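You operate a simulated robot arm through the tools that you are given. There is no shell and no other tool.

The job below is to be done with a simulated robot arm. You get a single attempt, and the scene is never put back.

Task
The two bolts are in each other's wells: swap them over.
Fine: shut the spanner drawer first; the short bolt may wait on the blue mat; both end upright. Set down upright: short bolt, long bolt.
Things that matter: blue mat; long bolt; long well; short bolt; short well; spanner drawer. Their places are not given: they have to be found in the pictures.

The check looks at the end state, three seconds after you hand in, the way a careful person would. Anything else that was tipped, shoved, dropped, spilled or broken makes it a failure.

Robot
A 7-joint arm with a two-finger parallel gripper, fixed in place. Base frame: the origin is at the foot of the arm, x ahead of it, y to its left, z up. Units: m, rad, N and s.
With the tool pointing down near the work surface it reaches from about 0.36 to 0.88 m from the base axis. Its first joint turns from -2.496 to 2.496 rad. Payload 3 kg.
The tool frame sits at the grasp point between the pads (the TCP): z along the fingers, y along the line on which they close. The tips reach 0.03 m beyond it. The gripper opens to 0.094 m. The fingers are 0.028 m wide and 0.01 m thick; the gripper's body (0.05 by 0.096 m) begins 0.055 m behind the TCP.
Orientation is told as [roll, pitch, yaw] about the base's x, y, z axes, in that order, counted from this pose: with the fingers straight down and closing along the base's y, the tool's x points along the base's -x, its y along +y and its z along -z.

Tools
- The arm moves only by the tool send_rows. Its argument "deltas" is a list of rows, each an object (a shift or turn left out is 0, a gripper value left out holds the last) with "dp": the shift along the base's x, y, z in units of 40 mm (1.0 is 40 mm), a list of three; "rot": the turn, a rotation vector about the base's x, y, z in units of 5 degrees (1.0 is 5 degrees), a list of three; "jaw": the gripper command, from -1 (shut) to 1 (fully open), values between in proportion. In form: [{"dp": [tx, ty, tz], "rot": [ax, ay, az], "jaw": jaw}, ...]. A call has 1 to 20 rows; each row shifts and turns the commanded pose from where the row before left it. A call with a number of a shift or a turn outside -1 to 1 is refused whole. Each row takes 0.2 s and may step no farther than 0.05 m and 0.15 rad from the row before; otherwise, or with a gripper value out of range, the whole call is refused. A pose out of reach is approached as far as the arm can. The call stops where the force on the tool passes 40 N (or 10 N more than at its start, if that is more) or the arm is blocked; 0.2 s more then pass. Each finger travels about 0.072 m/s and halts on what it meets, pressing with about 39 N; the grip force reading is that of the motor and also rises with nothing between the fingers. The clock runs only during rows and for 0.2 s after the last one: add rows that do not move to give the fingers time. The reply holds the time, the measured pose of the TCP, the force on the tool along the base axes, the opening and the grip force, in the units named above and with some noise, with the torque about the TCP (base axes, N m) and any sound that the robot's microphone picked up.
- Cameras (640 x 400 px; columns grow to the right, rows downward): "scene" is fixed at [0.3998, -0.4997, 1.6676]; the picture's right is [0.96, -0.27, 0.00], its down [-0.16, -0.55, -0.82] and it looks along [0.22, 0.79, -0.57] (base axes); focal length 360 px, centre (320, 200). "wrist" rides on the gripper at [0.076, 0.014, -0.102] in the tool frame; the picture's right is [-0.18, 0.98, 0.00], its down [-0.75, -0.14, -0.64] and it looks along [-0.63, -0.12, 0.77] (tool axes); focal length 243 px, centre (320, 200).
- camera(camera): a new picture of that camera. No time passes.
- locate(camera, pixels): for up to 12 pixels [column, row] of the newest picture of that camera ("zoom" is the newest enlarged one), the place [x, y, z] in the base frame of the surface seen there, good to about 0.002 m. No time passes.
- zoom(camera, box): a new picture of the part [left, top, right, bottom] of that camera's present view, enlarged. No time passes.
- sign_off(): hands the job in; it is judged then, once.

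Leave the gripper open and the arm clear of the work at the hand-in unless told otherwise.

The tools are called after "Call:" as name(argument=value, ...) on one line, values as JSON. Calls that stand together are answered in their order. send_rows: Moves the arm, as the interface text tells. Its arguments: {"type":"object","properties":{"deltas":{"type":"array","items":{"type":"object","properties":{"dp":{"type":"array","items":{"type":"number"}},"rot":{"type":"array","items":{"type":"number"}},"jaw":{"type":"number"}}}}},"required":["deltas"]} The other tools are called the same way: camera (camera) takes a picture; locate (camera, pixels) gives the place of the surface under pixels of a picture; zoom (camera, box) takes an enlarged picture of a part of a camera's view; sign_off () hands the job in.

At the start:

```text
time_s: 0.0
eef_pos: [0.433, 0.438, 1.2334]
tool_rot: [0.001, 0.002, 0.002]
force: [-0.8, 0.5, -0.8]
ft_torque: [-0.01, 0.0, 0.02]
finger_gap: 0.0942
finger_force: 0.1
```

scene: 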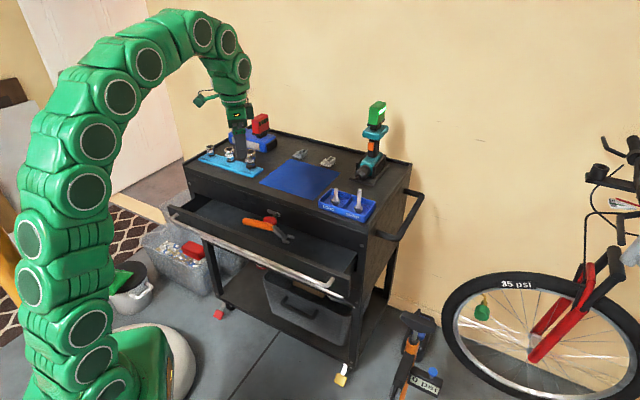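
wrist: 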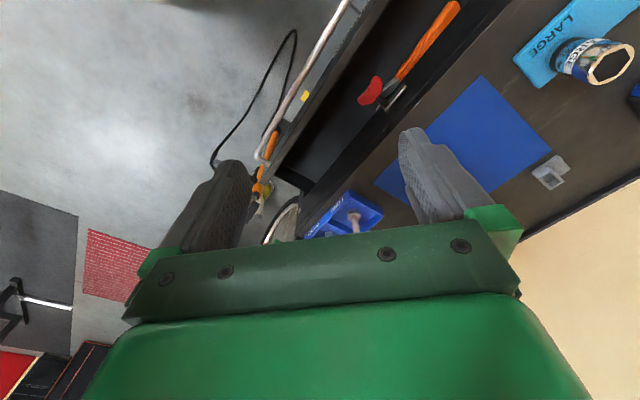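

I see a tool cart with an open drawer (orange-handled tool inside), a blue mat around (298,178), and a blue tray with two bolts around (347,203). I will zoom in on these.

Call:
zoom(camera="scene", box=[300, 170, 396, 230])

Call:
zoom(camera="scene", box=[160, 90, 448, 310])

```text
6.67 times, centred on (348, 200) of scene
```

zoom: 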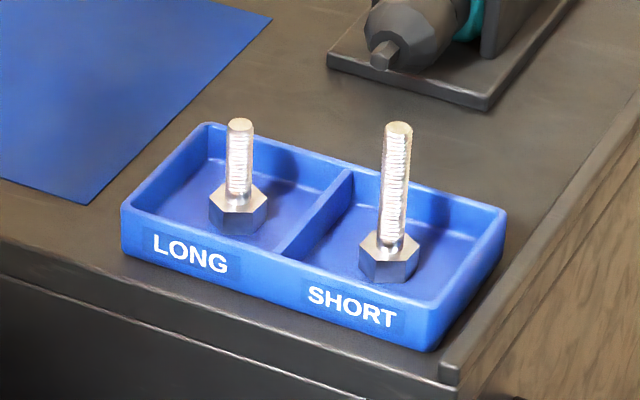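

```text
1.82 times, centred on (304, 200) of scene
```

zoom: 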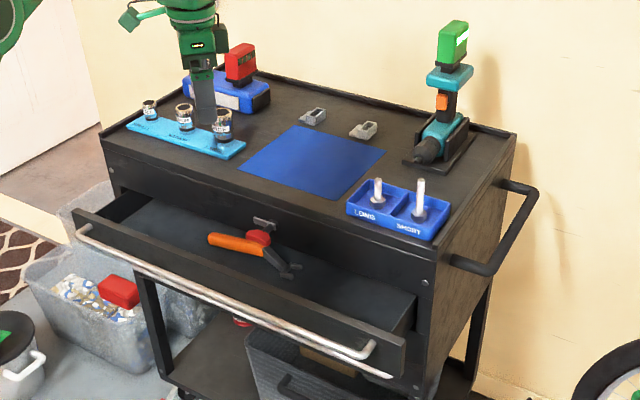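

The tray has LONG (left, holding the short bolt) and SHORT (right, holding the long bolt). The spanner drawer is the open one. Next I locate points on the zoomed view: bolts, tray corners, mat corners, and drawer handle.

Call:
locate(camera="zoom", pixels=[[378, 182], [420, 182], [349, 208], [431, 236], [449, 211], [375, 180], [240, 165], [300, 127], [383, 152], [330, 198], [300, 180], [460, 200]])

Call:
locate(camera="scene", pixels=[[171, 208], [175, 216], [250, 252], [300, 276], [330, 286], [352, 252], [190, 163], [345, 224], [370, 234], [355, 276], [265, 205], [272, 222]])

```text
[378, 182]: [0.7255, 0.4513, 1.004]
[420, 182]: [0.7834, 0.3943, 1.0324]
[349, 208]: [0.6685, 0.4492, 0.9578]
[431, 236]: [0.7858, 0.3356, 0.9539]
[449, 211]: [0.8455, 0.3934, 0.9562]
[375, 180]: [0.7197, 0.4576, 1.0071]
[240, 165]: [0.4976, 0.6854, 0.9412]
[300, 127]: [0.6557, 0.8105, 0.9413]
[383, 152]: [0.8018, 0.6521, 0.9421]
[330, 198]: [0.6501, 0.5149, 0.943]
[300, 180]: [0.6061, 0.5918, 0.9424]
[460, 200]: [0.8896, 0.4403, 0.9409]
```

```text
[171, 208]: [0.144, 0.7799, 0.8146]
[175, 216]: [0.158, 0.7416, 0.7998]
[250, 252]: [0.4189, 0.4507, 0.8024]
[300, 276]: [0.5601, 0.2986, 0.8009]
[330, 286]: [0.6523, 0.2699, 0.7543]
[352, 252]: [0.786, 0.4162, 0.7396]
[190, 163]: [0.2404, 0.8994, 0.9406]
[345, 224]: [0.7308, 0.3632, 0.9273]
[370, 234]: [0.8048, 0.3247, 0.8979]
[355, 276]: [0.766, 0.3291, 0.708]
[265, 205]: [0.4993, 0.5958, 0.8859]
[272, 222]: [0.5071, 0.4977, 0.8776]
```

Cart front runs along about (0.71,-0.70). Now I zoom on the drawer for detail, and take a wrist view zoom.

Call:
zoom(camera="scene", box=[160, 180, 288, 260])

Call:
zoom(camera="scene", box=[240, 200, 384, 290])

```text
5.00 times, centred on (224, 220) of scene
```

zoom: 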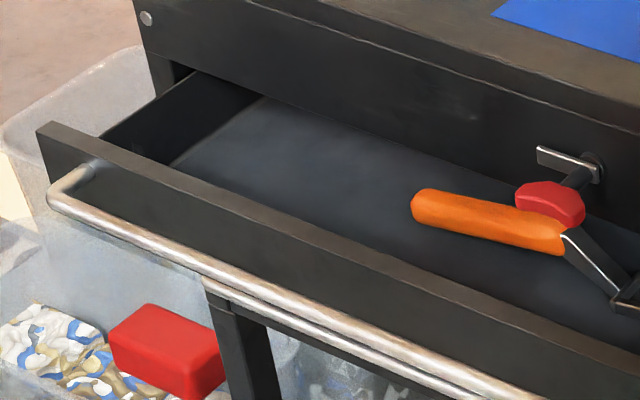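

```text
4.44 times, centred on (312, 245) of scene
```

zoom: 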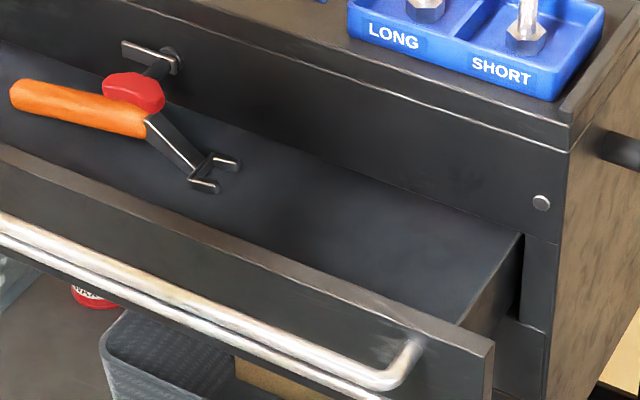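

There's an orange-handled item with a red part near a hook on the cart's front, possibly in the drawer's path. I'll locate its parts using this zoom.

Call:
locate(camera="zoom", pixels=[[20, 95], [80, 108], [135, 125], [130, 92], [155, 70], [135, 50], [170, 58], [170, 145], [205, 185], [235, 162], [200, 168], [150, 220]])

Call:
zoom(camera="scene", box=[232, 200, 304, 245])

Call:
zoom(camera="wrist", box=[240, 0, 640, 250])

```text
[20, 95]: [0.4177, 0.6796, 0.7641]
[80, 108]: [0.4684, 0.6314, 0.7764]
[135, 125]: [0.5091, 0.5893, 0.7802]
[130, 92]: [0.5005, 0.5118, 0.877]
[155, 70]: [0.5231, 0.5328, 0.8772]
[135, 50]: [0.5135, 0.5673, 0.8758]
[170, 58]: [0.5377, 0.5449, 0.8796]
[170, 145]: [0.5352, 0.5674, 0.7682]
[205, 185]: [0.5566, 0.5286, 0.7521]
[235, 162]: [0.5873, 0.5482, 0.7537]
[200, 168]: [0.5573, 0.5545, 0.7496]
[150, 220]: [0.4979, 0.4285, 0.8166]
```

```text
8.89 times, centred on (268, 222) of scene
```

zoom: 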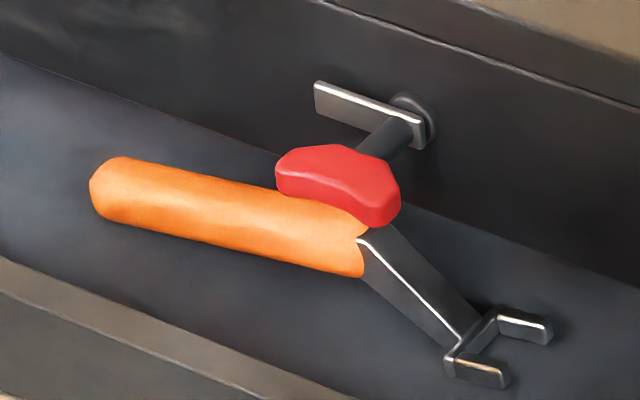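

```text
1.60 times, centred on (440, 125) of wrist
```

zoom: 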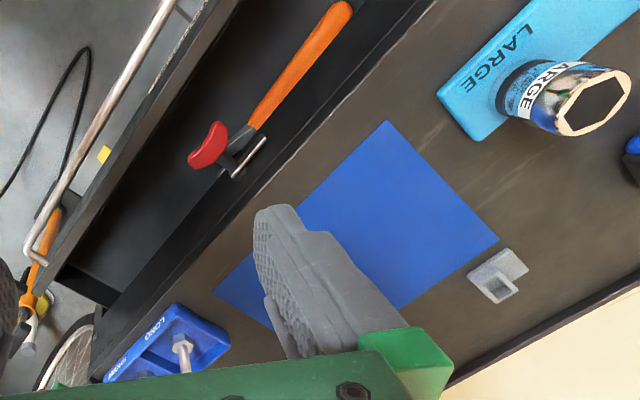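

The spanner lies flat in the drawer (z≈0.75–0.78), and the red T-knob sticks out of the cart's front at z≈0.877, above the drawer front's top (z≈0.817). The plan is to push the handle bar with closed fingers, yawed +45° and well left of the knob. First I want precise geometry of the drawer front, handle and socket rack.

Call:
zoom(camera="scene", box=[160, 190, 256, 250])

Call:
locate(camera="zoom", pixels=[[80, 115], [150, 160], [300, 225], [300, 240], [290, 150], [300, 175], [300, 195], [200, 175], [450, 290], [450, 310], [450, 325], [450, 350]])

Call:
locate(camera="scene", pixels=[[202, 158], [254, 171], [230, 156], [249, 153], [213, 149], [250, 163], [240, 195], [220, 187], [385, 195], [360, 168], [376, 105], [328, 160]])

```text
6.67 times, centred on (208, 220) of scene
```

zoom: 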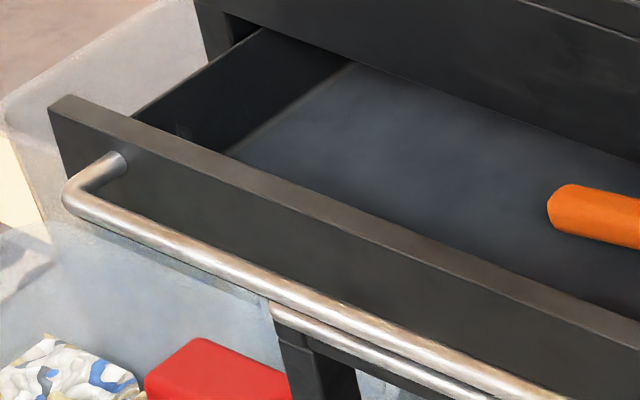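

```text
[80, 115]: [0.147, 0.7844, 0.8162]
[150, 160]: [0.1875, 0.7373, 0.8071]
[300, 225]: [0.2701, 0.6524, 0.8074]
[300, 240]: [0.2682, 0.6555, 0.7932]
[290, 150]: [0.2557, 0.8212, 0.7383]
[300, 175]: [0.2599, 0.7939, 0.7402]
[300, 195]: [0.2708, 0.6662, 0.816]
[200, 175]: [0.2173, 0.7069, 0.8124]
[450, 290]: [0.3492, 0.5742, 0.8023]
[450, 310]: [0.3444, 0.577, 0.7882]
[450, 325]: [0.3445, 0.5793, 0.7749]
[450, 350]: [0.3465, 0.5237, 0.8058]
```

```text
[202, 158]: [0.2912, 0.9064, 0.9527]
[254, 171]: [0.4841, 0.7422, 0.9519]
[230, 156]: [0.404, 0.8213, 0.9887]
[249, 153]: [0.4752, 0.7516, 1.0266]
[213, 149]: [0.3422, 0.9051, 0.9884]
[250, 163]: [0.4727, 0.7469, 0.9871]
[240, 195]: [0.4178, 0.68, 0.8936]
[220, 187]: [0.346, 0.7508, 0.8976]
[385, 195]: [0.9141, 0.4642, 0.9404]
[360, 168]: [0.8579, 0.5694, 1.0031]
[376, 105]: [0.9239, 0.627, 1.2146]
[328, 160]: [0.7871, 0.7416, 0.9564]
```

Drawer face is at distance ≈0.653 along the push direction, the handle bar at ≈0.61 (z≈0.80), and the cart front at ≈0.776. I'll turn the tool +45° about z, close the gripper, and move to a spot in front of the handle, still high up.

Call:
send_rows(deltas=[{"dp": [-0.378, 0.119, 0], "rot": [0, 0, 1], "jaw": -1}, {"dp": [-0.378, 0.119, 0], "rot": [0, 0, 1], "jaw": -1}, {"dp": [-0.378, 0.119, 0], "rot": [0, 0, 1]}, {"dp": [-0.378, 0.119, 0], "rot": [0, 0, 1]}, {"dp": [-0.378, 0.119, 0], "rot": [0, 0, 1]}, {"dp": [-0.378, 0.119, 0], "rot": [0, 0, 1]}, {"dp": [-0.378, 0.119, 0], "rot": [0, 0, 1]}, {"dp": [-0.378, 0.119, 0], "rot": [0, 0, 1]}, {"dp": [-0.378, 0.119, 0], "rot": [0, 0, 1]}, {}])

```text
time_s: 2.2
eef_pos: [0.2972, 0.4811, 1.235]
tool_rot: [0.0, 0.0, 0.787]
force: [0.5, 0.8, 0.2]
ft_torque: [0.0, -0.04, 0.06]
finger_gap: 0.0002
finger_force: 33.0
```

The pose is as expected, so I'll look at it before going down.

Call:
camera(camera="scene")

Call:
camera(camera="wrist")

```text
taken
```

scene: 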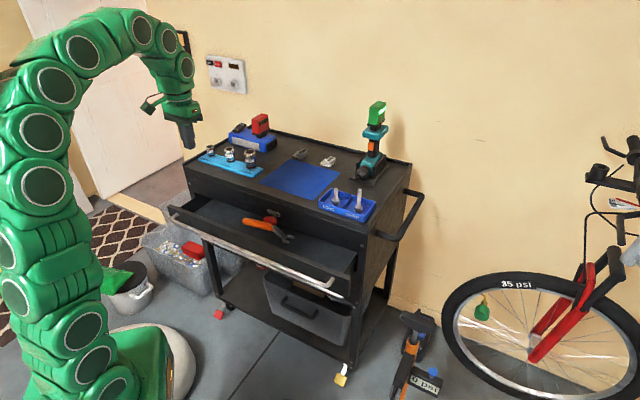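

```text
taken
```

wrist: 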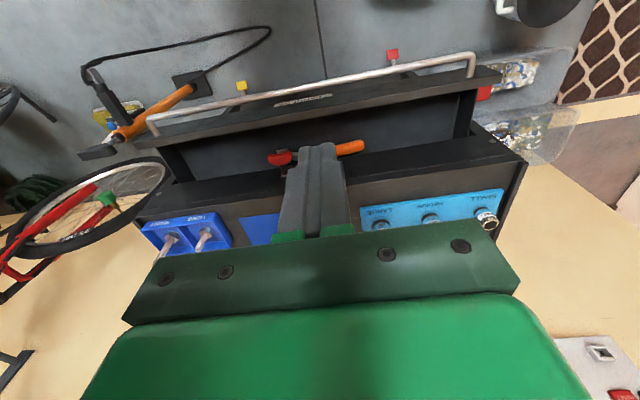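

The path down in front of the handle looks clear. Descending to z≈0.80.

Call:
send_rows(deltas=[{"dp": [0, 0, -1]}, {"dp": [0, 0, -1]}, {"dp": [0, 0, -1]}, {"dp": [0, 0, -1]}, {"dp": [0, 0, -1]}, {"dp": [0, 0, -1]}, {"dp": [0, 0, -1]}, {"dp": [0, 0, -1]}, {"dp": [0, 0, -1]}, {"dp": [0, 0, -0.87]}, {"dp": [0, 0, -1]}, {}])

Call:
camera(camera="scene")

Call:
camera(camera="wrist")

```text
time_s: 4.8
eef_pos: [0.2986, 0.4808, 0.7987]
tool_rot: [0.0, 0.0, 0.786]
force: [0.0, 0.2, 0.4]
ft_torque: [-0.01, -0.05, -0.04]
finger_gap: 0.0
finger_force: 32.8
```

```text
taken
```

scene: 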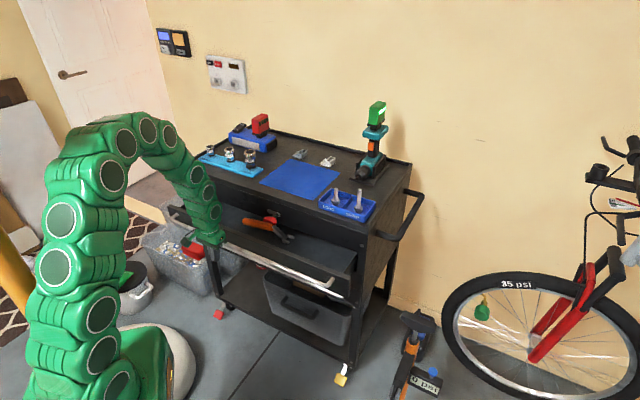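

```text
taken
```

wrist: 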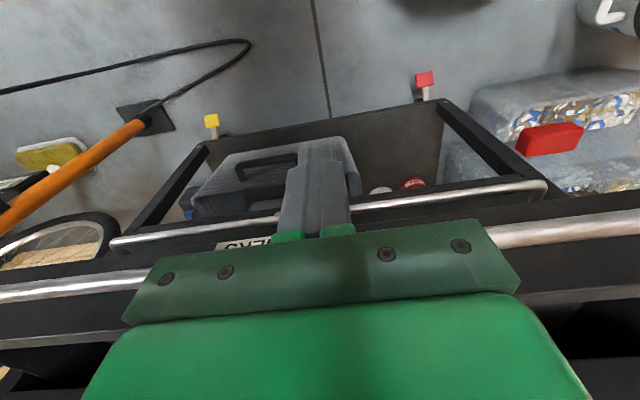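

Fingers are in front of the handle with the wrist leaning away from the cart. I'll push gently along (0.707, 0.707).

Call:
send_rows(deltas=[{"dp": [0.177, 0.177, 0]}, {"dp": [0.177, 0.177, 0]}, {"dp": [0.12, 0.12, 0]}, {"dp": [0.1, 0.1, 0]}, {"dp": [0.1, 0.1, 0]}, {"dp": [0.12, 0.12, 0]}, {"dp": [0.14, 0.14, 0]}, {"dp": [0.14, 0.14, 0]}, {"dp": [0.14, 0.14, 0]}, {"dp": [0.14, 0.14, 0]}])

Call:
camera(camera="scene")

```text
time_s: 7.0
eef_pos: [0.351, 0.5364, 0.7991]
tool_rot: [0.0, -0.002, 0.786]
force: [0.2, 0.5, -0.3]
ft_torque: [-0.04, 0.0, -0.03]
finger_gap: 0.0
finger_force: 32.8
```

```text
taken
```

scene: 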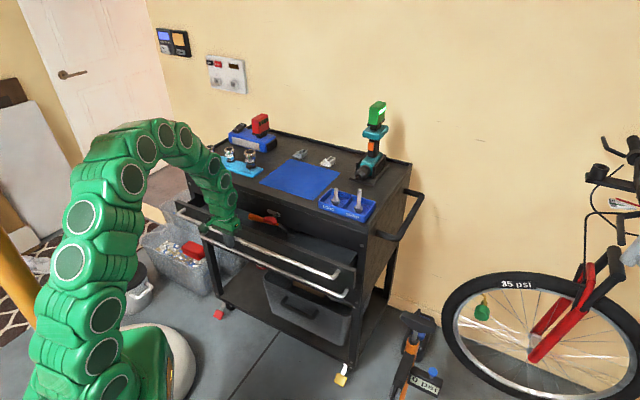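

The drawer is sliding in with hardly any force. Continuing the push.

Call:
send_rows(deltas=[{"dp": [0.14, 0.14, 0]}, {"dp": [0.14, 0.14, 0]}, {"dp": [0.14, 0.14, 0]}, {"dp": [0.14, 0.14, 0]}, {"dp": [0.14, 0.14, 0]}, {"dp": [0.12, 0.12, 0]}, {"dp": [0.1, 0.1, 0]}, {"dp": [0.1, 0.1, 0]}])

Call:
zoom(camera="scene", box=[160, 130, 416, 290])

```text
time_s: 8.8
eef_pos: [0.3922, 0.5765, 0.7995]
tool_rot: [0.001, -0.003, 0.786]
force: [0.0, 0.2, -0.2]
ft_torque: [0.03, -0.01, 0.0]
finger_gap: 0.0002
finger_force: 33.3
```

```text
2.50 times, centred on (288, 210) of scene
```

zoom: 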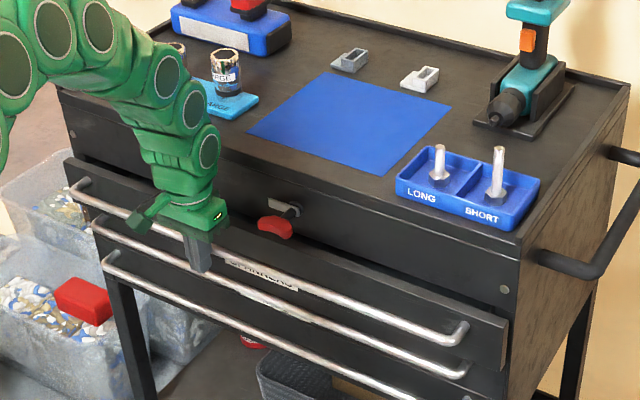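

About 2–3 cm remain, and the knob is still clear of the gripper. Pushing on in small steps until contact.

Call:
send_rows(deltas=[{"dp": [0.08, 0.08, 0]}, {"dp": [0.08, 0.08, 0]}, {"dp": [0.08, 0.08, 0]}, {"dp": [0.07, 0.07, 0]}, {"dp": [0.07, 0.07, 0]}])

Call:
zoom(camera="scene", box=[160, 130, 416, 290])

Call:
locate(camera="zoom", pixels=[[380, 285], [380, 290], [400, 265], [400, 230], [480, 300], [480, 310], [480, 320], [505, 330], [505, 350], [70, 170], [470, 285], [300, 260]])

```text
time_s: 10.0
eef_pos: [0.408, 0.5922, 0.7981]
tool_rot: [-0.001, 0.001, 0.785]
force: [-0.1, -0.3, -0.3]
ft_torque: [0.01, -0.03, -0.01]
finger_gap: 0.0
finger_force: 32.7
```

```text
2.50 times, centred on (288, 210) of scene
```

zoom: 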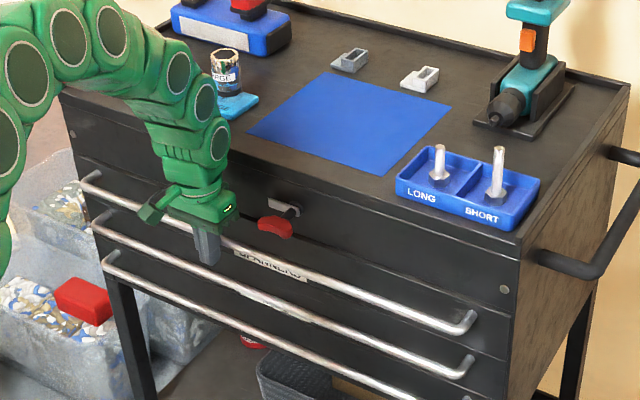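

```text
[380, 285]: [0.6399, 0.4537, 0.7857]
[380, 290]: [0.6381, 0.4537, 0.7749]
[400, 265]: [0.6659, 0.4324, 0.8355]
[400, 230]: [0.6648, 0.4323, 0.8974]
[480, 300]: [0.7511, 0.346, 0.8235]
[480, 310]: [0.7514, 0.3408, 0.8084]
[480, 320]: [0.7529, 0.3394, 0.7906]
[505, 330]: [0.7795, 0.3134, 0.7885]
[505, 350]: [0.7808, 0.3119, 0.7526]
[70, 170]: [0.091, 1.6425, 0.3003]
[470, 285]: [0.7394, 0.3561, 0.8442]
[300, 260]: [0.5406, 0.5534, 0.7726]
```

The drawer face is within about 3 mm of flush (0.773 vs 0.776). I'll push gently until it stops.

Call:
send_rows(deltas=[{"dp": [0.03, 0.03, 0]}, {"dp": [0.03, 0.03, 0]}, {"dp": [0.03, 0.03, 0]}, {"dp": [0.03, 0.03, 0]}, {}])

Call:
zoom(camera="scene", box=[280, 190, 376, 250])

Call:
locate(camera="zoom", pixels=[[400, 330], [400, 270], [350, 300], [350, 250], [300, 290], [300, 220], [480, 350], [480, 290]])

```text
time_s: 11.2
eef_pos: [0.4091, 0.5961, 0.7976]
tool_rot: [-0.001, 0.005, 0.788]
force: [-8.0, -9.7, 7.3]
ft_torque: [0.06, -0.05, -0.04]
finger_gap: 0.0
finger_force: 32.9
stopped in row 5: the force on the tool passed its limit at 41 N (the readings are from after the stop); the commanded pose is now the measured one
```

```text
6.67 times, centred on (328, 220) of scene
```

zoom: 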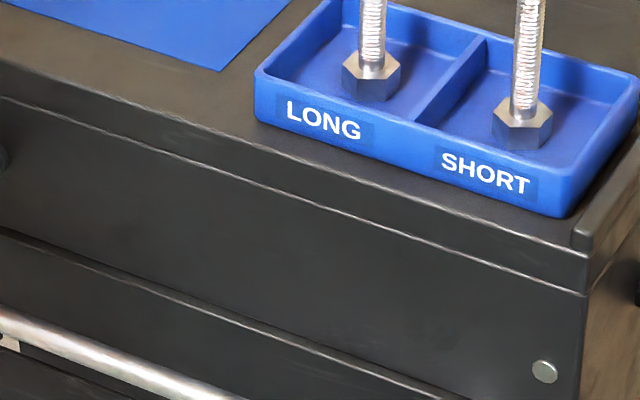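

```text
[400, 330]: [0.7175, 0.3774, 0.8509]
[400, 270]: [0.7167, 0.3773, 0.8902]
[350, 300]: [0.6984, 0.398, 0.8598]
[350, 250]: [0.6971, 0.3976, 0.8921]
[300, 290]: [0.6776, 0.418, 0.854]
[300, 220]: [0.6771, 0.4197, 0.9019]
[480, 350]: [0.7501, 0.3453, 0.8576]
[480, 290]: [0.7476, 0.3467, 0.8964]
```

The force limit was hit, so the drawer is at its end stop. I'll back off straight and check that it stays shut.

Call:
send_rows(deltas=[{"dp": [-0.1, -0.1, 0]}, {"dp": [-0.2, -0.2, 0]}, {"dp": [-0.5, -0.5, 0]}, {"dp": [-0.6, -0.6, 0]}, {"dp": [-0.6, -0.6, 0]}, {"dp": [0, 0, 0.8]}, {"dp": [0, 0, 1]}, {"dp": [0, 0, 1]}, {"dp": [0, 0, 1]}, {"dp": [0, 0, 1]}, {"dp": [0, 0, 1]}, {"dp": [0, 0, 1]}, {"dp": [0, 0, 1]}, {"dp": [0, 0, 1]}, {"dp": [0, 0, 1]}, {"dp": [0, 0, 1], "jaw": 1}, {"jaw": 1}, {"jaw": 1}, {"jaw": 1}])

Call:
camera(camera="scene")

Call:
zoom(camera="scene", box=[160, 130, 416, 290])

Call:
locate(camera="zoom", pixels=[[380, 285], [380, 290], [400, 265], [400, 230], [480, 300], [480, 310], [480, 320], [470, 285], [370, 285]])

```text
time_s: 15.2
eef_pos: [0.3312, 0.5165, 1.2303]
tool_rot: [0.002, 0.003, 0.787]
force: [-0.7, -0.5, -0.4]
ft_torque: [0.0, -0.01, 0.03]
finger_gap: 0.0939
finger_force: 0.1
```

```text
taken
```

scene: 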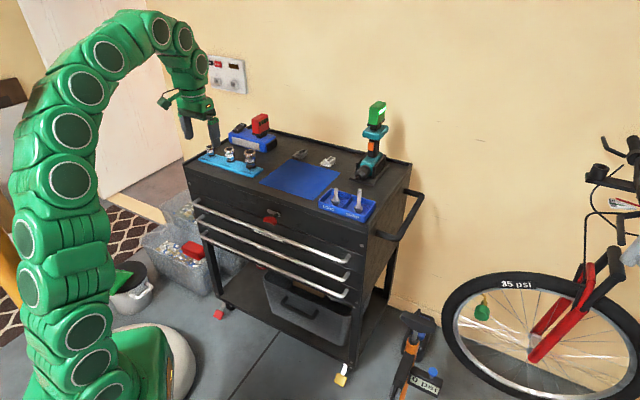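

```text
2.50 times, centred on (288, 210) of scene
```

zoom: 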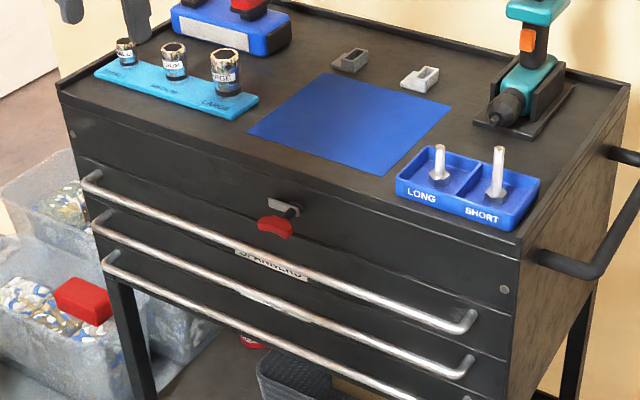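

```text
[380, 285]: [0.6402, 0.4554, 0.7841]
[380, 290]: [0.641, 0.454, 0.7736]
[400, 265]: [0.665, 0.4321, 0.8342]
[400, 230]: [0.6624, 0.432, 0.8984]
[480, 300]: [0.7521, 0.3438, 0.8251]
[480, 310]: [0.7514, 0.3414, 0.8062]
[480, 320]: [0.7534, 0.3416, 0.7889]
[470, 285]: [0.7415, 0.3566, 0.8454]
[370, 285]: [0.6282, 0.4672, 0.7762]
```

The drawer is shut and stays flush with its neighbours. Now I'll measure the bolts closely.

Call:
zoom(camera="scene", box=[312, 178, 384, 223])

Call:
locate(camera="zoom", pixels=[[213, 88], [213, 130], [212, 165], [213, 205], [212, 225], [424, 95], [424, 150], [420, 200], [412, 260], [410, 280], [480, 250], [290, 190]])

Call:
locate(camera="zoom", pixels=[[165, 95], [170, 85], [62, 210], [485, 375], [583, 220], [360, 155], [265, 275], [80, 200], [470, 350], [560, 215], [300, 160], [140, 200]])

```text
8.89 times, centred on (348, 200) of scene
```

zoom: 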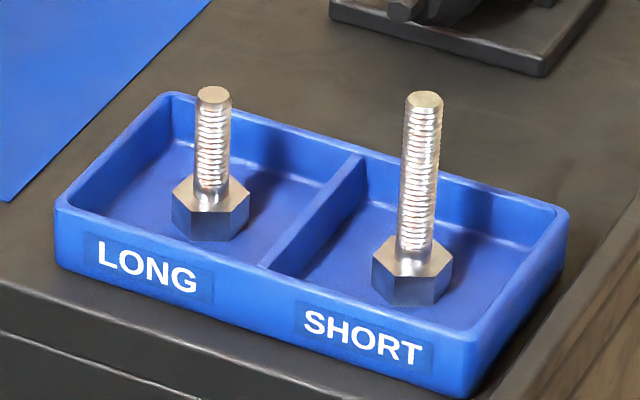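

```text
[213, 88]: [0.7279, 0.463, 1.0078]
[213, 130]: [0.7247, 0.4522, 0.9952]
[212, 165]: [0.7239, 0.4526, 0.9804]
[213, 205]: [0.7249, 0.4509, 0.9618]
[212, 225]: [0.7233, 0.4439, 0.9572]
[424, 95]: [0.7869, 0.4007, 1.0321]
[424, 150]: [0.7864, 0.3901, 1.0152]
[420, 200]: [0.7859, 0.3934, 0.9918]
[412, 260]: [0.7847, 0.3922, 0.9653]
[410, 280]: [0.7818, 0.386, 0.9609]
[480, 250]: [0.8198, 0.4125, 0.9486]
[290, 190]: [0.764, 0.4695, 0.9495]
```

```text
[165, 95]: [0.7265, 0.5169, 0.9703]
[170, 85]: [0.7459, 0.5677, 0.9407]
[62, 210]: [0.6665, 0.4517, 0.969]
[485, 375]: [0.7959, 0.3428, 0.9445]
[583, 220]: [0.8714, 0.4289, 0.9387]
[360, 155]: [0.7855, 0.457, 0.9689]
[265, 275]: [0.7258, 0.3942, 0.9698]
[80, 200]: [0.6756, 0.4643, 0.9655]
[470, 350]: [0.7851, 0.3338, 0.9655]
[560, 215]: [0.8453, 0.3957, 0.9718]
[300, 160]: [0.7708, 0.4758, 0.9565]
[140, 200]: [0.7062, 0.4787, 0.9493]
```

Well centres come out at LONG ≈ (0.726, 0.455) and SHORT ≈ (0.785, 0.395). The short bolt's rod axis is ≈ (0.7265, 0.459) with its top at 1.008, and the long bolt's is ≈ (0.787, 0.399) with its top at 1.032. I'll go above the short bolt, with the gripper partly open.

Call:
send_rows(deltas=[{"dp": [0.95, -0.14, -0.2], "jaw": 0.1}, {"dp": [0.95, -0.14, -0.2]}, {"dp": [0.95, -0.14, -0.2]}, {"dp": [0.95, -0.14, -0.2]}, {"dp": [0.95, -0.14, -0.2]}, {"dp": [0.95, -0.14, -0.2]}, {"dp": [0.95, -0.14, -0.2]}, {"dp": [0.95, -0.14, -0.2]}, {"dp": [0.95, -0.14, -0.2]}, {"dp": [0.95, -0.14, -0.2]}, {"dp": [0.38, -0.04, -0.2]}, {}])

Call:
camera(camera="scene")

Call:
camera(camera="wrist")

```text
time_s: 17.8
eef_pos: [0.6918, 0.4466, 1.1127]
tool_rot: [0.0, 0.006, 0.785]
force: [0.4, 0.2, -0.2]
ft_torque: [0.01, -0.03, 0.02]
finger_gap: 0.0513
finger_force: 0.0
out of reach, approached as far as the arm can: row 9, 10, 11
```

```text
taken
```

scene: 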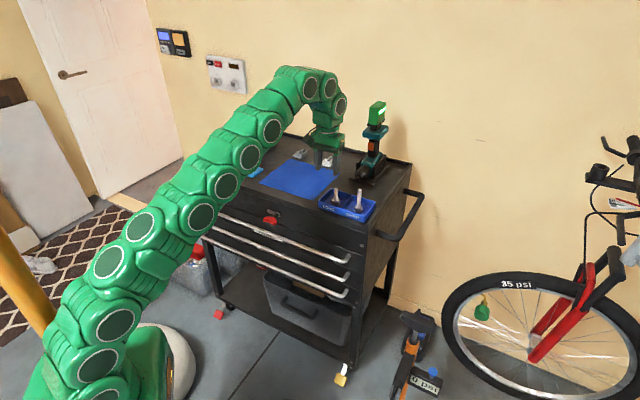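

```text
taken
```

wrist: 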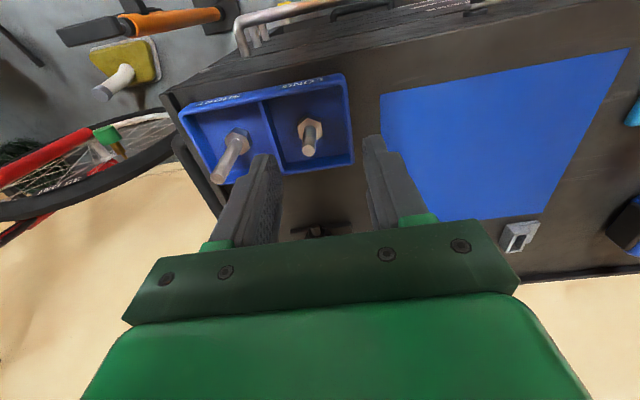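

At z≈1.11 the straight-down reach stops at r≈0.82, so the wells are near the limit. I'll tilt the tool 15° outward about its closing axis, which gains reach, and keep that tilt for both picks and places so the bolts stay upright.

Call:
send_rows(deltas=[{"rot": [0.7071, -0.7071, 0]}, {"rot": [0.7071, -0.7071, 0]}, {"rot": [0.7071, -0.7071, 0]}, {}, {}])

Call:
camera(camera="scene")

Call:
camera(camera="wrist")

```text
time_s: 19.0
eef_pos: [0.6905, 0.4475, 1.1131]
tool_rot: [-0.003, -0.258, 0.787]
force: [-0.3, 0.0, -0.3]
ft_torque: [0.03, 0.01, 0.03]
finger_gap: 0.052
finger_force: 0.0
```

```text
taken
```

scene: 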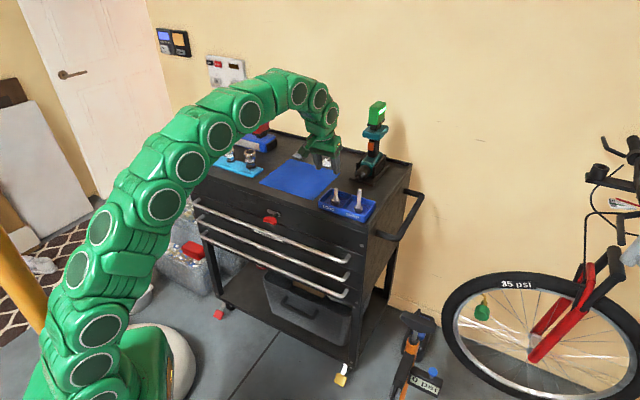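

```text
taken
```

wrist: 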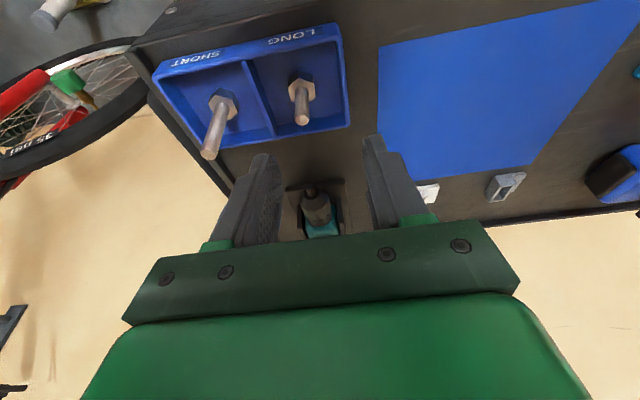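

The tilt is good (pitch −0.258). Now I'll move over the short bolt axis at z≈1.06, with the tips just above the rod.

Call:
send_rows(deltas=[{"dp": [0.45, 0.14, -0.4]}, {"dp": [0.45, 0.14, -0.4]}, {"dp": [0, 0, -0.5]}, {}, {}])

Call:
camera(camera="wrist")

Call:
zoom(camera="scene", box=[290, 130, 418, 210])

```text
time_s: 20.2
eef_pos: [0.7271, 0.4572, 1.062]
tool_rot: [0.0, -0.259, 0.786]
force: [0.3, -0.4, 0.7]
ft_torque: [0.01, 0.0, 0.0]
finger_gap: 0.0516
finger_force: 0.1
```

```text
taken
```

wrist: 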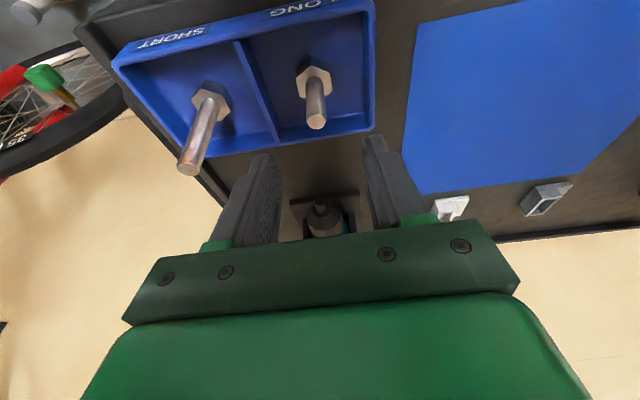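

```text
5.00 times, centred on (354, 170) of scene
```

zoom: 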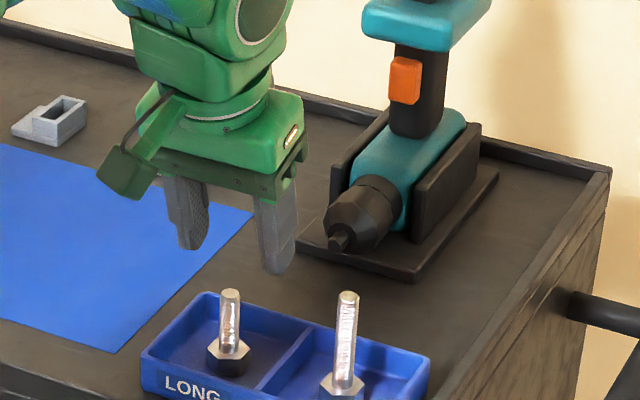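

Bolt top is at about (316,120) in the wrist view, between the fingers laterally. I'll locate both bolts with the wrist camera.

Call:
locate(camera="wrist", pixels=[[316, 122], [316, 105], [313, 85], [308, 72], [190, 165], [200, 135], [210, 105], [207, 88], [340, 100], [265, 105], [150, 85], [345, 40]])

Call:
zoom(camera="wrist", box=[160, 30, 400, 180])

```text
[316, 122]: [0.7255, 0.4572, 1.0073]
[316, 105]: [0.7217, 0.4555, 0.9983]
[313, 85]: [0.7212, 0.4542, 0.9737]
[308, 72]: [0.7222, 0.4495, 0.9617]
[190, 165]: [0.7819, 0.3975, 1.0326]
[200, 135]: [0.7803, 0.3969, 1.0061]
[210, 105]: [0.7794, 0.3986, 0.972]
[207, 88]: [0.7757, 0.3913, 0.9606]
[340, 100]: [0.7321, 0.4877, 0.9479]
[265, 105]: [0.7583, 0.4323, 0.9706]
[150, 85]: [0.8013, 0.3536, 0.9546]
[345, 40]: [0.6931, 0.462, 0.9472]
```

```text
2.67 times, centred on (280, 105) of wrist
```

zoom: 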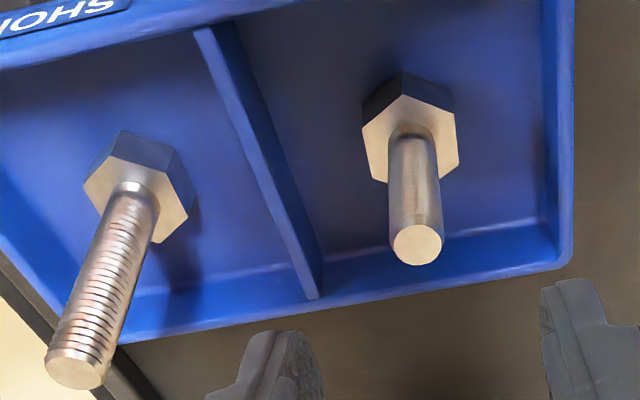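

The short bolt axis is at (0.7255, 0.4572), about 1.5 mm from the TCP. I'll descend to z≈1.003, keeping the tips above the hex head, then close.

Call:
send_rows(deltas=[{"dp": [-0.04, 0, -0.5]}, {"dp": [0, 0, -0.5]}, {"dp": [0, 0, -0.3]}, {"dp": [0, 0, -0.17]}, {}])

Call:
zoom(camera="scene", box=[306, 160, 386, 210])

Call:
camera(camera="wrist")

```text
time_s: 21.4
eef_pos: [0.7261, 0.4578, 1.0017]
tool_rot: [-0.001, -0.259, 0.788]
force: [-0.3, -0.4, 0.8]
ft_torque: [0.0, -0.01, -0.02]
finger_gap: 0.0517
finger_force: 0.1
```

```text
8.00 times, centred on (346, 185) of scene
```

zoom: 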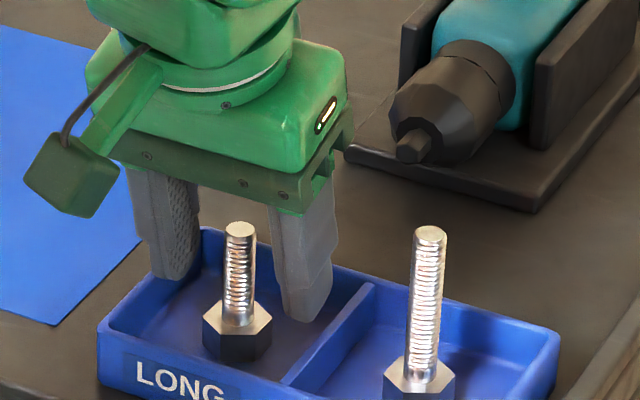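

```text
taken
```

wrist: 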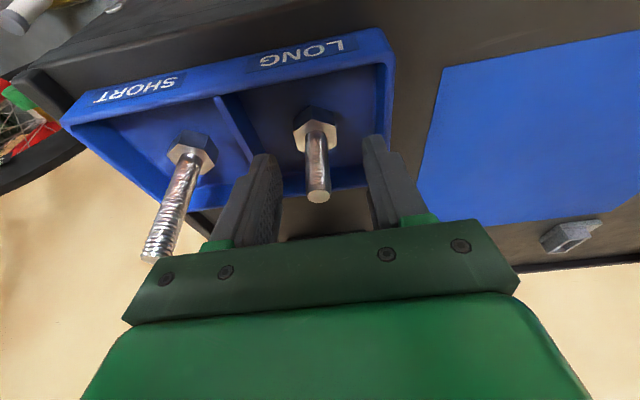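

The fingers straddle the rod just above the head. Closing.

Call:
send_rows(deltas=[{"jaw": -0.3}, {"jaw": -0.6}, {"jaw": -1}, {"jaw": -1}, {"jaw": -1}])

Call:
camera(camera="wrist")

Call:
zoom(camera="scene", box=[306, 160, 386, 210])

```text
time_s: 22.6
eef_pos: [0.7246, 0.458, 1.0026]
tool_rot: [-0.001, -0.258, 0.787]
force: [-0.6, 0.4, 1.2]
ft_torque: [0.06, 0.11, 0.03]
finger_gap: 0.0127
finger_force: 39.2
```

```text
taken
```

wrist: 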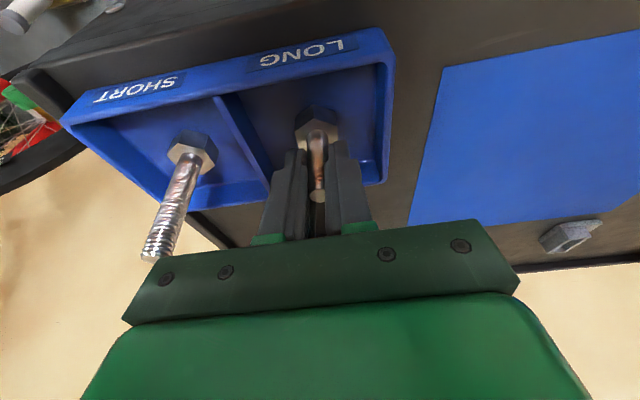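

```text
8.00 times, centred on (346, 185) of scene
```

zoom: 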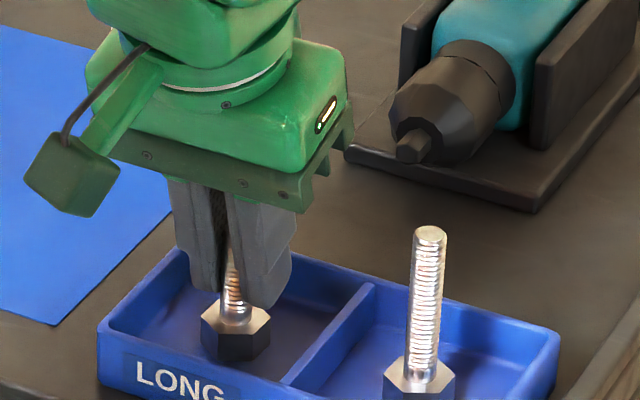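

The rod is gripped (gap 12.7 mm). Lifting straight up 50 mm.

Call:
send_rows(deltas=[{"dp": [0, 0, 0.25]}, {"dp": [0, 0, 0.4]}, {"dp": [0, 0, 0.6]}, {}])

Call:
zoom(camera="scene", box=[306, 150, 386, 200])

Call:
camera(camera="wrist")

```text
time_s: 23.6
eef_pos: [0.7247, 0.4578, 1.0522]
tool_rot: [-0.001, -0.257, 0.786]
force: [-0.5, 0.6, -1.5]
ft_torque: [0.0, 0.01, -0.01]
finger_gap: 0.0128
finger_force: 38.9
```

```text
8.00 times, centred on (346, 175) of scene
```

zoom: 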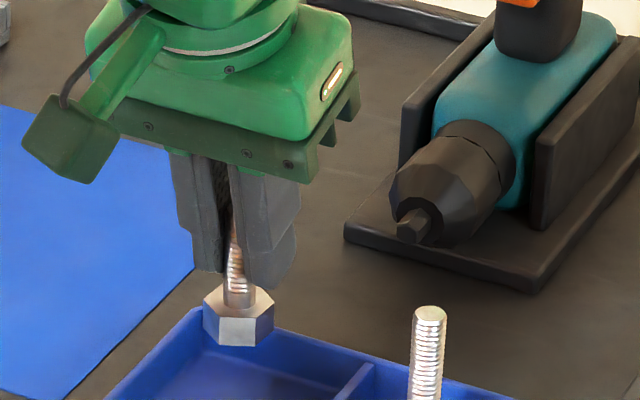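

```text
taken
```

wrist: 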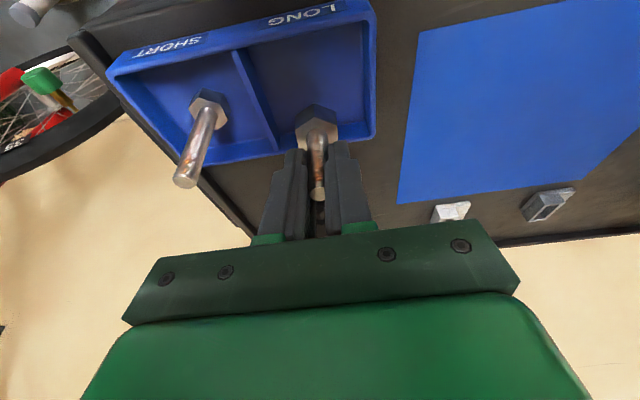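

The short bolt is held and upright. Carrying it over the mat at about (0.615, 0.615), inside the mat's front part and within reach.

Call:
send_rows(deltas=[{"dp": [-0.2, 0.3, 0]}, {"dp": [-0.46, 0.65, 0]}, {"dp": [-0.46, 0.65, 0]}, {"dp": [-0.46, 0.65, 0]}, {"dp": [-0.46, 0.65, 0]}, {"dp": [-0.46, 0.65, 0]}, {"dp": [-0.24, 0.38, 0]}, {}, {}])

Call:
zoom(camera="scene", box=[240, 130, 368, 210])

Call:
camera(camera="wrist")

```text
time_s: 25.6
eef_pos: [0.6158, 0.616, 1.0528]
tool_rot: [-0.003, -0.259, 0.786]
force: [0.4, -0.7, -1.2]
ft_torque: [0.01, 0.0, 0.0]
finger_gap: 0.0124
finger_force: 39.0
```

```text
5.00 times, centred on (304, 170) of scene
```

zoom: 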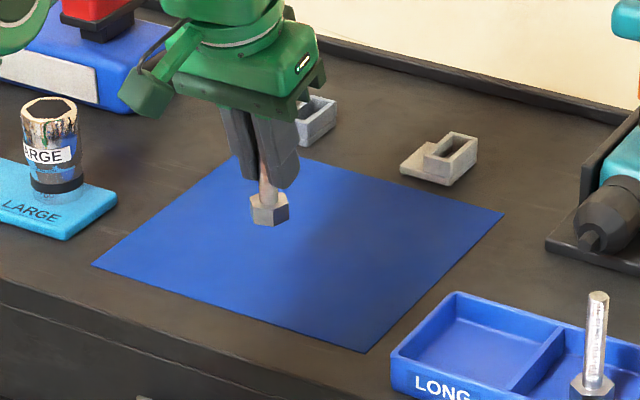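

```text
taken
```

wrist: 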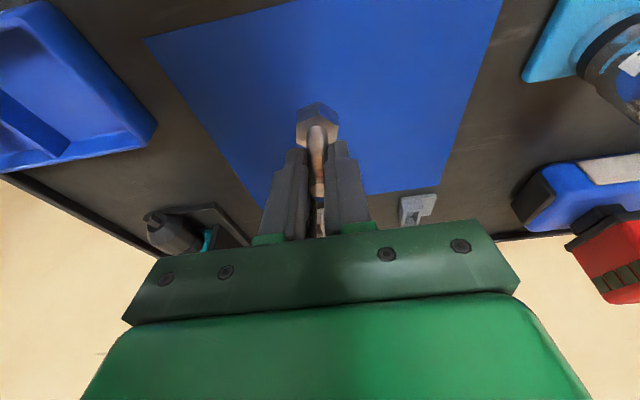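

The bolt hangs over the mat. Lowering most of the way, then creeping to contact.

Call:
send_rows(deltas=[{"dp": [0, 0, -0.5]}, {"dp": [0, 0, -0.5]}, {"dp": [0, 0, -0.25]}, {"dp": [0, 0, -0.05]}, {"dp": [0, 0, -0.04]}, {}])

```text
time_s: 27.0
eef_pos: [0.6147, 0.6156, 0.9996]
tool_rot: [0.001, -0.258, 0.786]
force: [0.3, -0.6, -0.7]
ft_torque: [-0.05, -0.01, -0.02]
finger_gap: 0.0125
finger_force: 38.8
```

No contact yet at z=0.9996. Creeping down.

Call:
send_rows(deltas=[{"dp": [0, 0, -0.04]}, {"dp": [0, 0, -0.03]}, {}])

Call:
zoom(camera="scene", box=[264, 150, 328, 190])

Call:
locate(camera="zoom", pixels=[[300, 255], [300, 275], [300, 285], [300, 295], [300, 310], [300, 240]])

```text
time_s: 27.8
eef_pos: [0.6162, 0.6156, 0.998]
tool_rot: [-0.003, -0.26, 0.785]
force: [-1.2, -1.6, 19.5]
ft_torque: [-0.19, 0.13, 0.06]
finger_gap: 0.0126
finger_force: 38.9
```

```text
10.00 times, centred on (296, 170) of scene
```

zoom: 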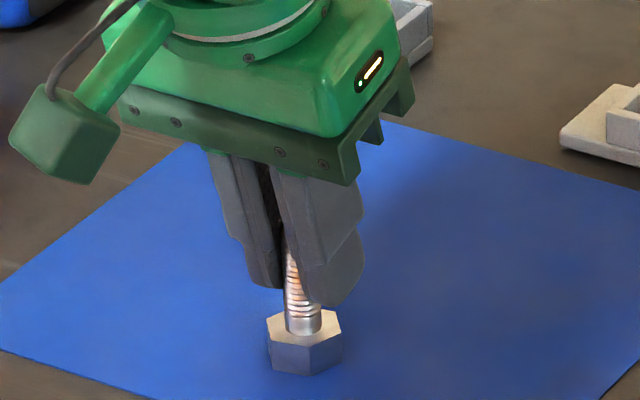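

```text
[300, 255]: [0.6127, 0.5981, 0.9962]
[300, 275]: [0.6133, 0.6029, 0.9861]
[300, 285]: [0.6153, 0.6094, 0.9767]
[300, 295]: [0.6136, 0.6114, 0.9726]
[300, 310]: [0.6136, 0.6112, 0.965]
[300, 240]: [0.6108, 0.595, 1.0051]
```

Contact (19.5 N upward). I'll ease off by 1 mm and open slowly.

Call:
send_rows(deltas=[{"dp": [0, 0, 0.025]}, {}, {"jaw": -0.65}, {"jaw": -0.5}, {"jaw": -0.3}, {"jaw": 0}, {"jaw": 0.1}, {"jaw": 0.1}])

Call:
zoom(camera="scene", box=[264, 150, 328, 190])

Call:
camera(camera="wrist")

```text
time_s: 29.6
eef_pos: [0.6147, 0.6164, 0.9987]
tool_rot: [-0.003, -0.258, 0.784]
force: [0.4, 0.5, 0.4]
ft_torque: [-0.01, -0.01, -0.01]
finger_gap: 0.0516
finger_force: 0.0
```

```text
10.00 times, centred on (296, 170) of scene
```

zoom: 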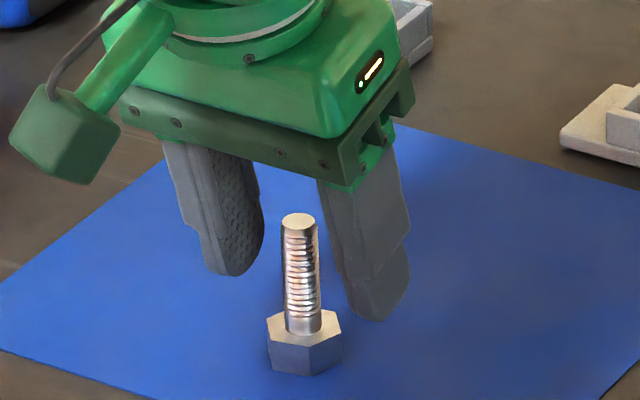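

```text
taken
```

wrist: 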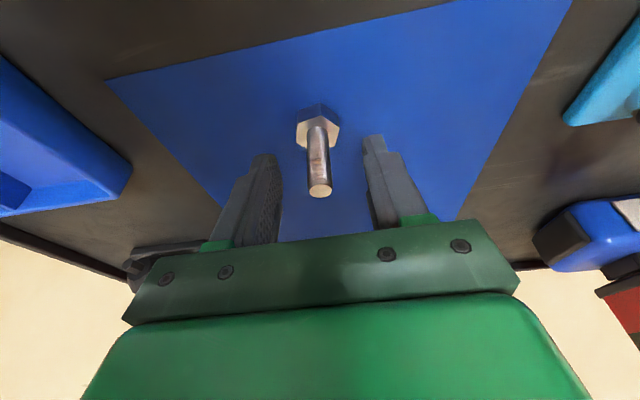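

The short bolt stands upright on the mat. I'll lift straight up, add 5° of tilt for the farther long bolt, and approach it carefully at z≈1.08.

Call:
send_rows(deltas=[{"dp": [0, 0, 0.5]}, {"dp": [0, 0, 0.7]}, {"dp": [0, 0, 0.85]}, {"rot": [0.7071, -0.7071, 0]}, {"dp": [0.5, -0.67, 0]}, {"dp": [0.5, -0.67, 0]}, {"dp": [0.5, -0.67, 0]}, {"dp": [0.5, -0.67, 0]}, {"dp": [0.5, -0.67, 0]}, {"dp": [0.5, -0.67, 0]}, {"dp": [0.5, -0.67, 0]}, {}])

Call:
camera(camera="wrist")

Call:
camera(camera="scene")

```text
time_s: 32.2
eef_pos: [0.7565, 0.4269, 1.081]
tool_rot: [-0.002, -0.344, 0.787]
force: [0.6, 0.3, 0.0]
ft_torque: [0.0, 0.0, 0.01]
finger_gap: 0.0514
finger_force: 0.0
```

```text
taken
```

wrist: 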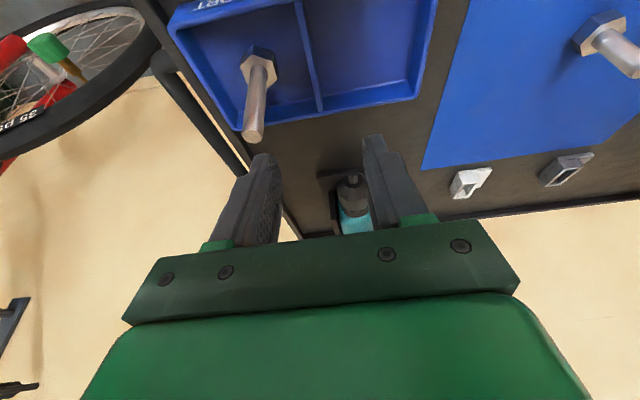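

```text
taken
```

scene: 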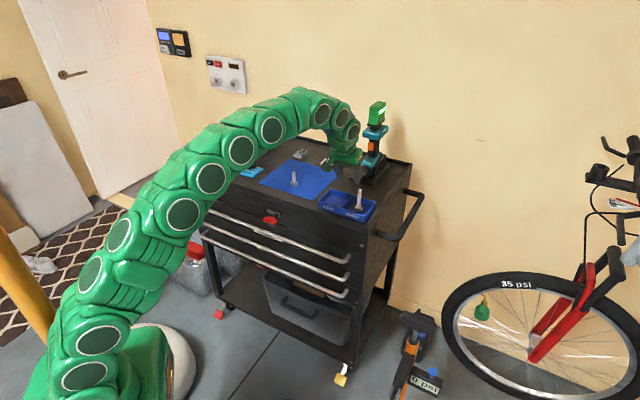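

Reach is fine here. I'll locate the long bolt in the wrist view (top about (253,135)) and the nearest part of the drill, to be sure there's clearance.

Call:
locate(camera="wrist", pixels=[[252, 136], [256, 110], [262, 80], [250, 55], [352, 180], [350, 195], [325, 180]])

Call:
locate(camera="scene", pixels=[[356, 177], [359, 190], [359, 195], [357, 208], [362, 170], [372, 182]])

Call:
zoom(camera="scene", box=[306, 140, 402, 200])

```text
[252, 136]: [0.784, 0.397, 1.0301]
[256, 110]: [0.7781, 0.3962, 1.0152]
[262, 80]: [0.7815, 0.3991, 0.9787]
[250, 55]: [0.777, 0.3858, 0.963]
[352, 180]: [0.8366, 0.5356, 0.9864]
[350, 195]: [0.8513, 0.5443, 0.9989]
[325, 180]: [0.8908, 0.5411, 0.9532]
```

```text
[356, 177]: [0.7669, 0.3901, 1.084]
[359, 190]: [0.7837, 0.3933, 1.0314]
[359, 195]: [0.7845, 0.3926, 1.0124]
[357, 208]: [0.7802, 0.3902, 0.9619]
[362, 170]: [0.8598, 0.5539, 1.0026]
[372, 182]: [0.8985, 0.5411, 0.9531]
```

```text
6.67 times, centred on (354, 170) of scene
```

zoom: 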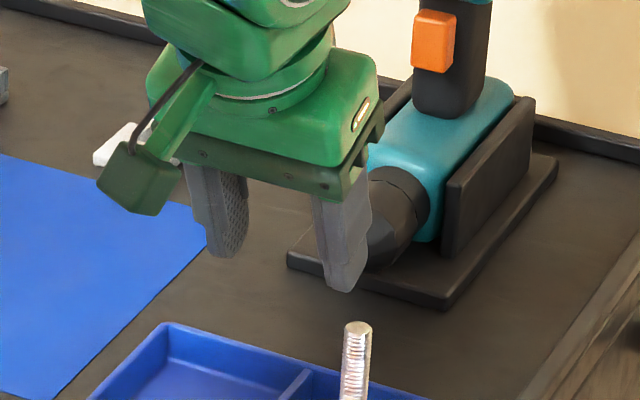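

Long bolt axis is ≈ (0.784, 0.398), and the drill is more than 0.14 m away. Moving directly above it at z≈1.081.

Call:
send_rows(deltas=[{"dp": [0.35, -0.36, 0.05]}, {"dp": [0.34, -0.36, 0.0]}, {}])

Call:
camera(camera="wrist")

```text
time_s: 33.0
eef_pos: [0.7832, 0.3973, 1.0822]
tool_rot: [-0.002, -0.344, 0.787]
force: [0.1, 0.4, 1.2]
ft_torque: [-0.03, -0.01, 0.03]
finger_gap: 0.0516
finger_force: 0.0
```

```text
taken
```

wrist: 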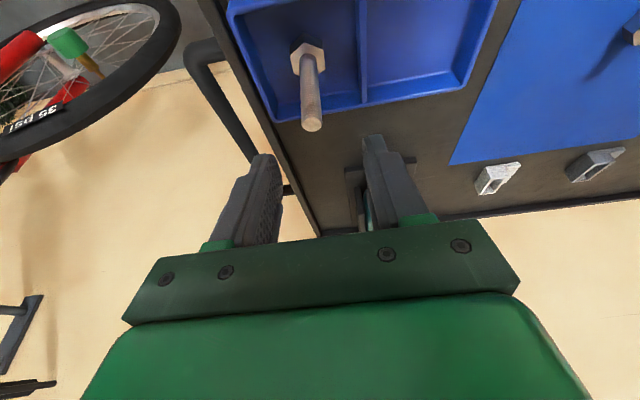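

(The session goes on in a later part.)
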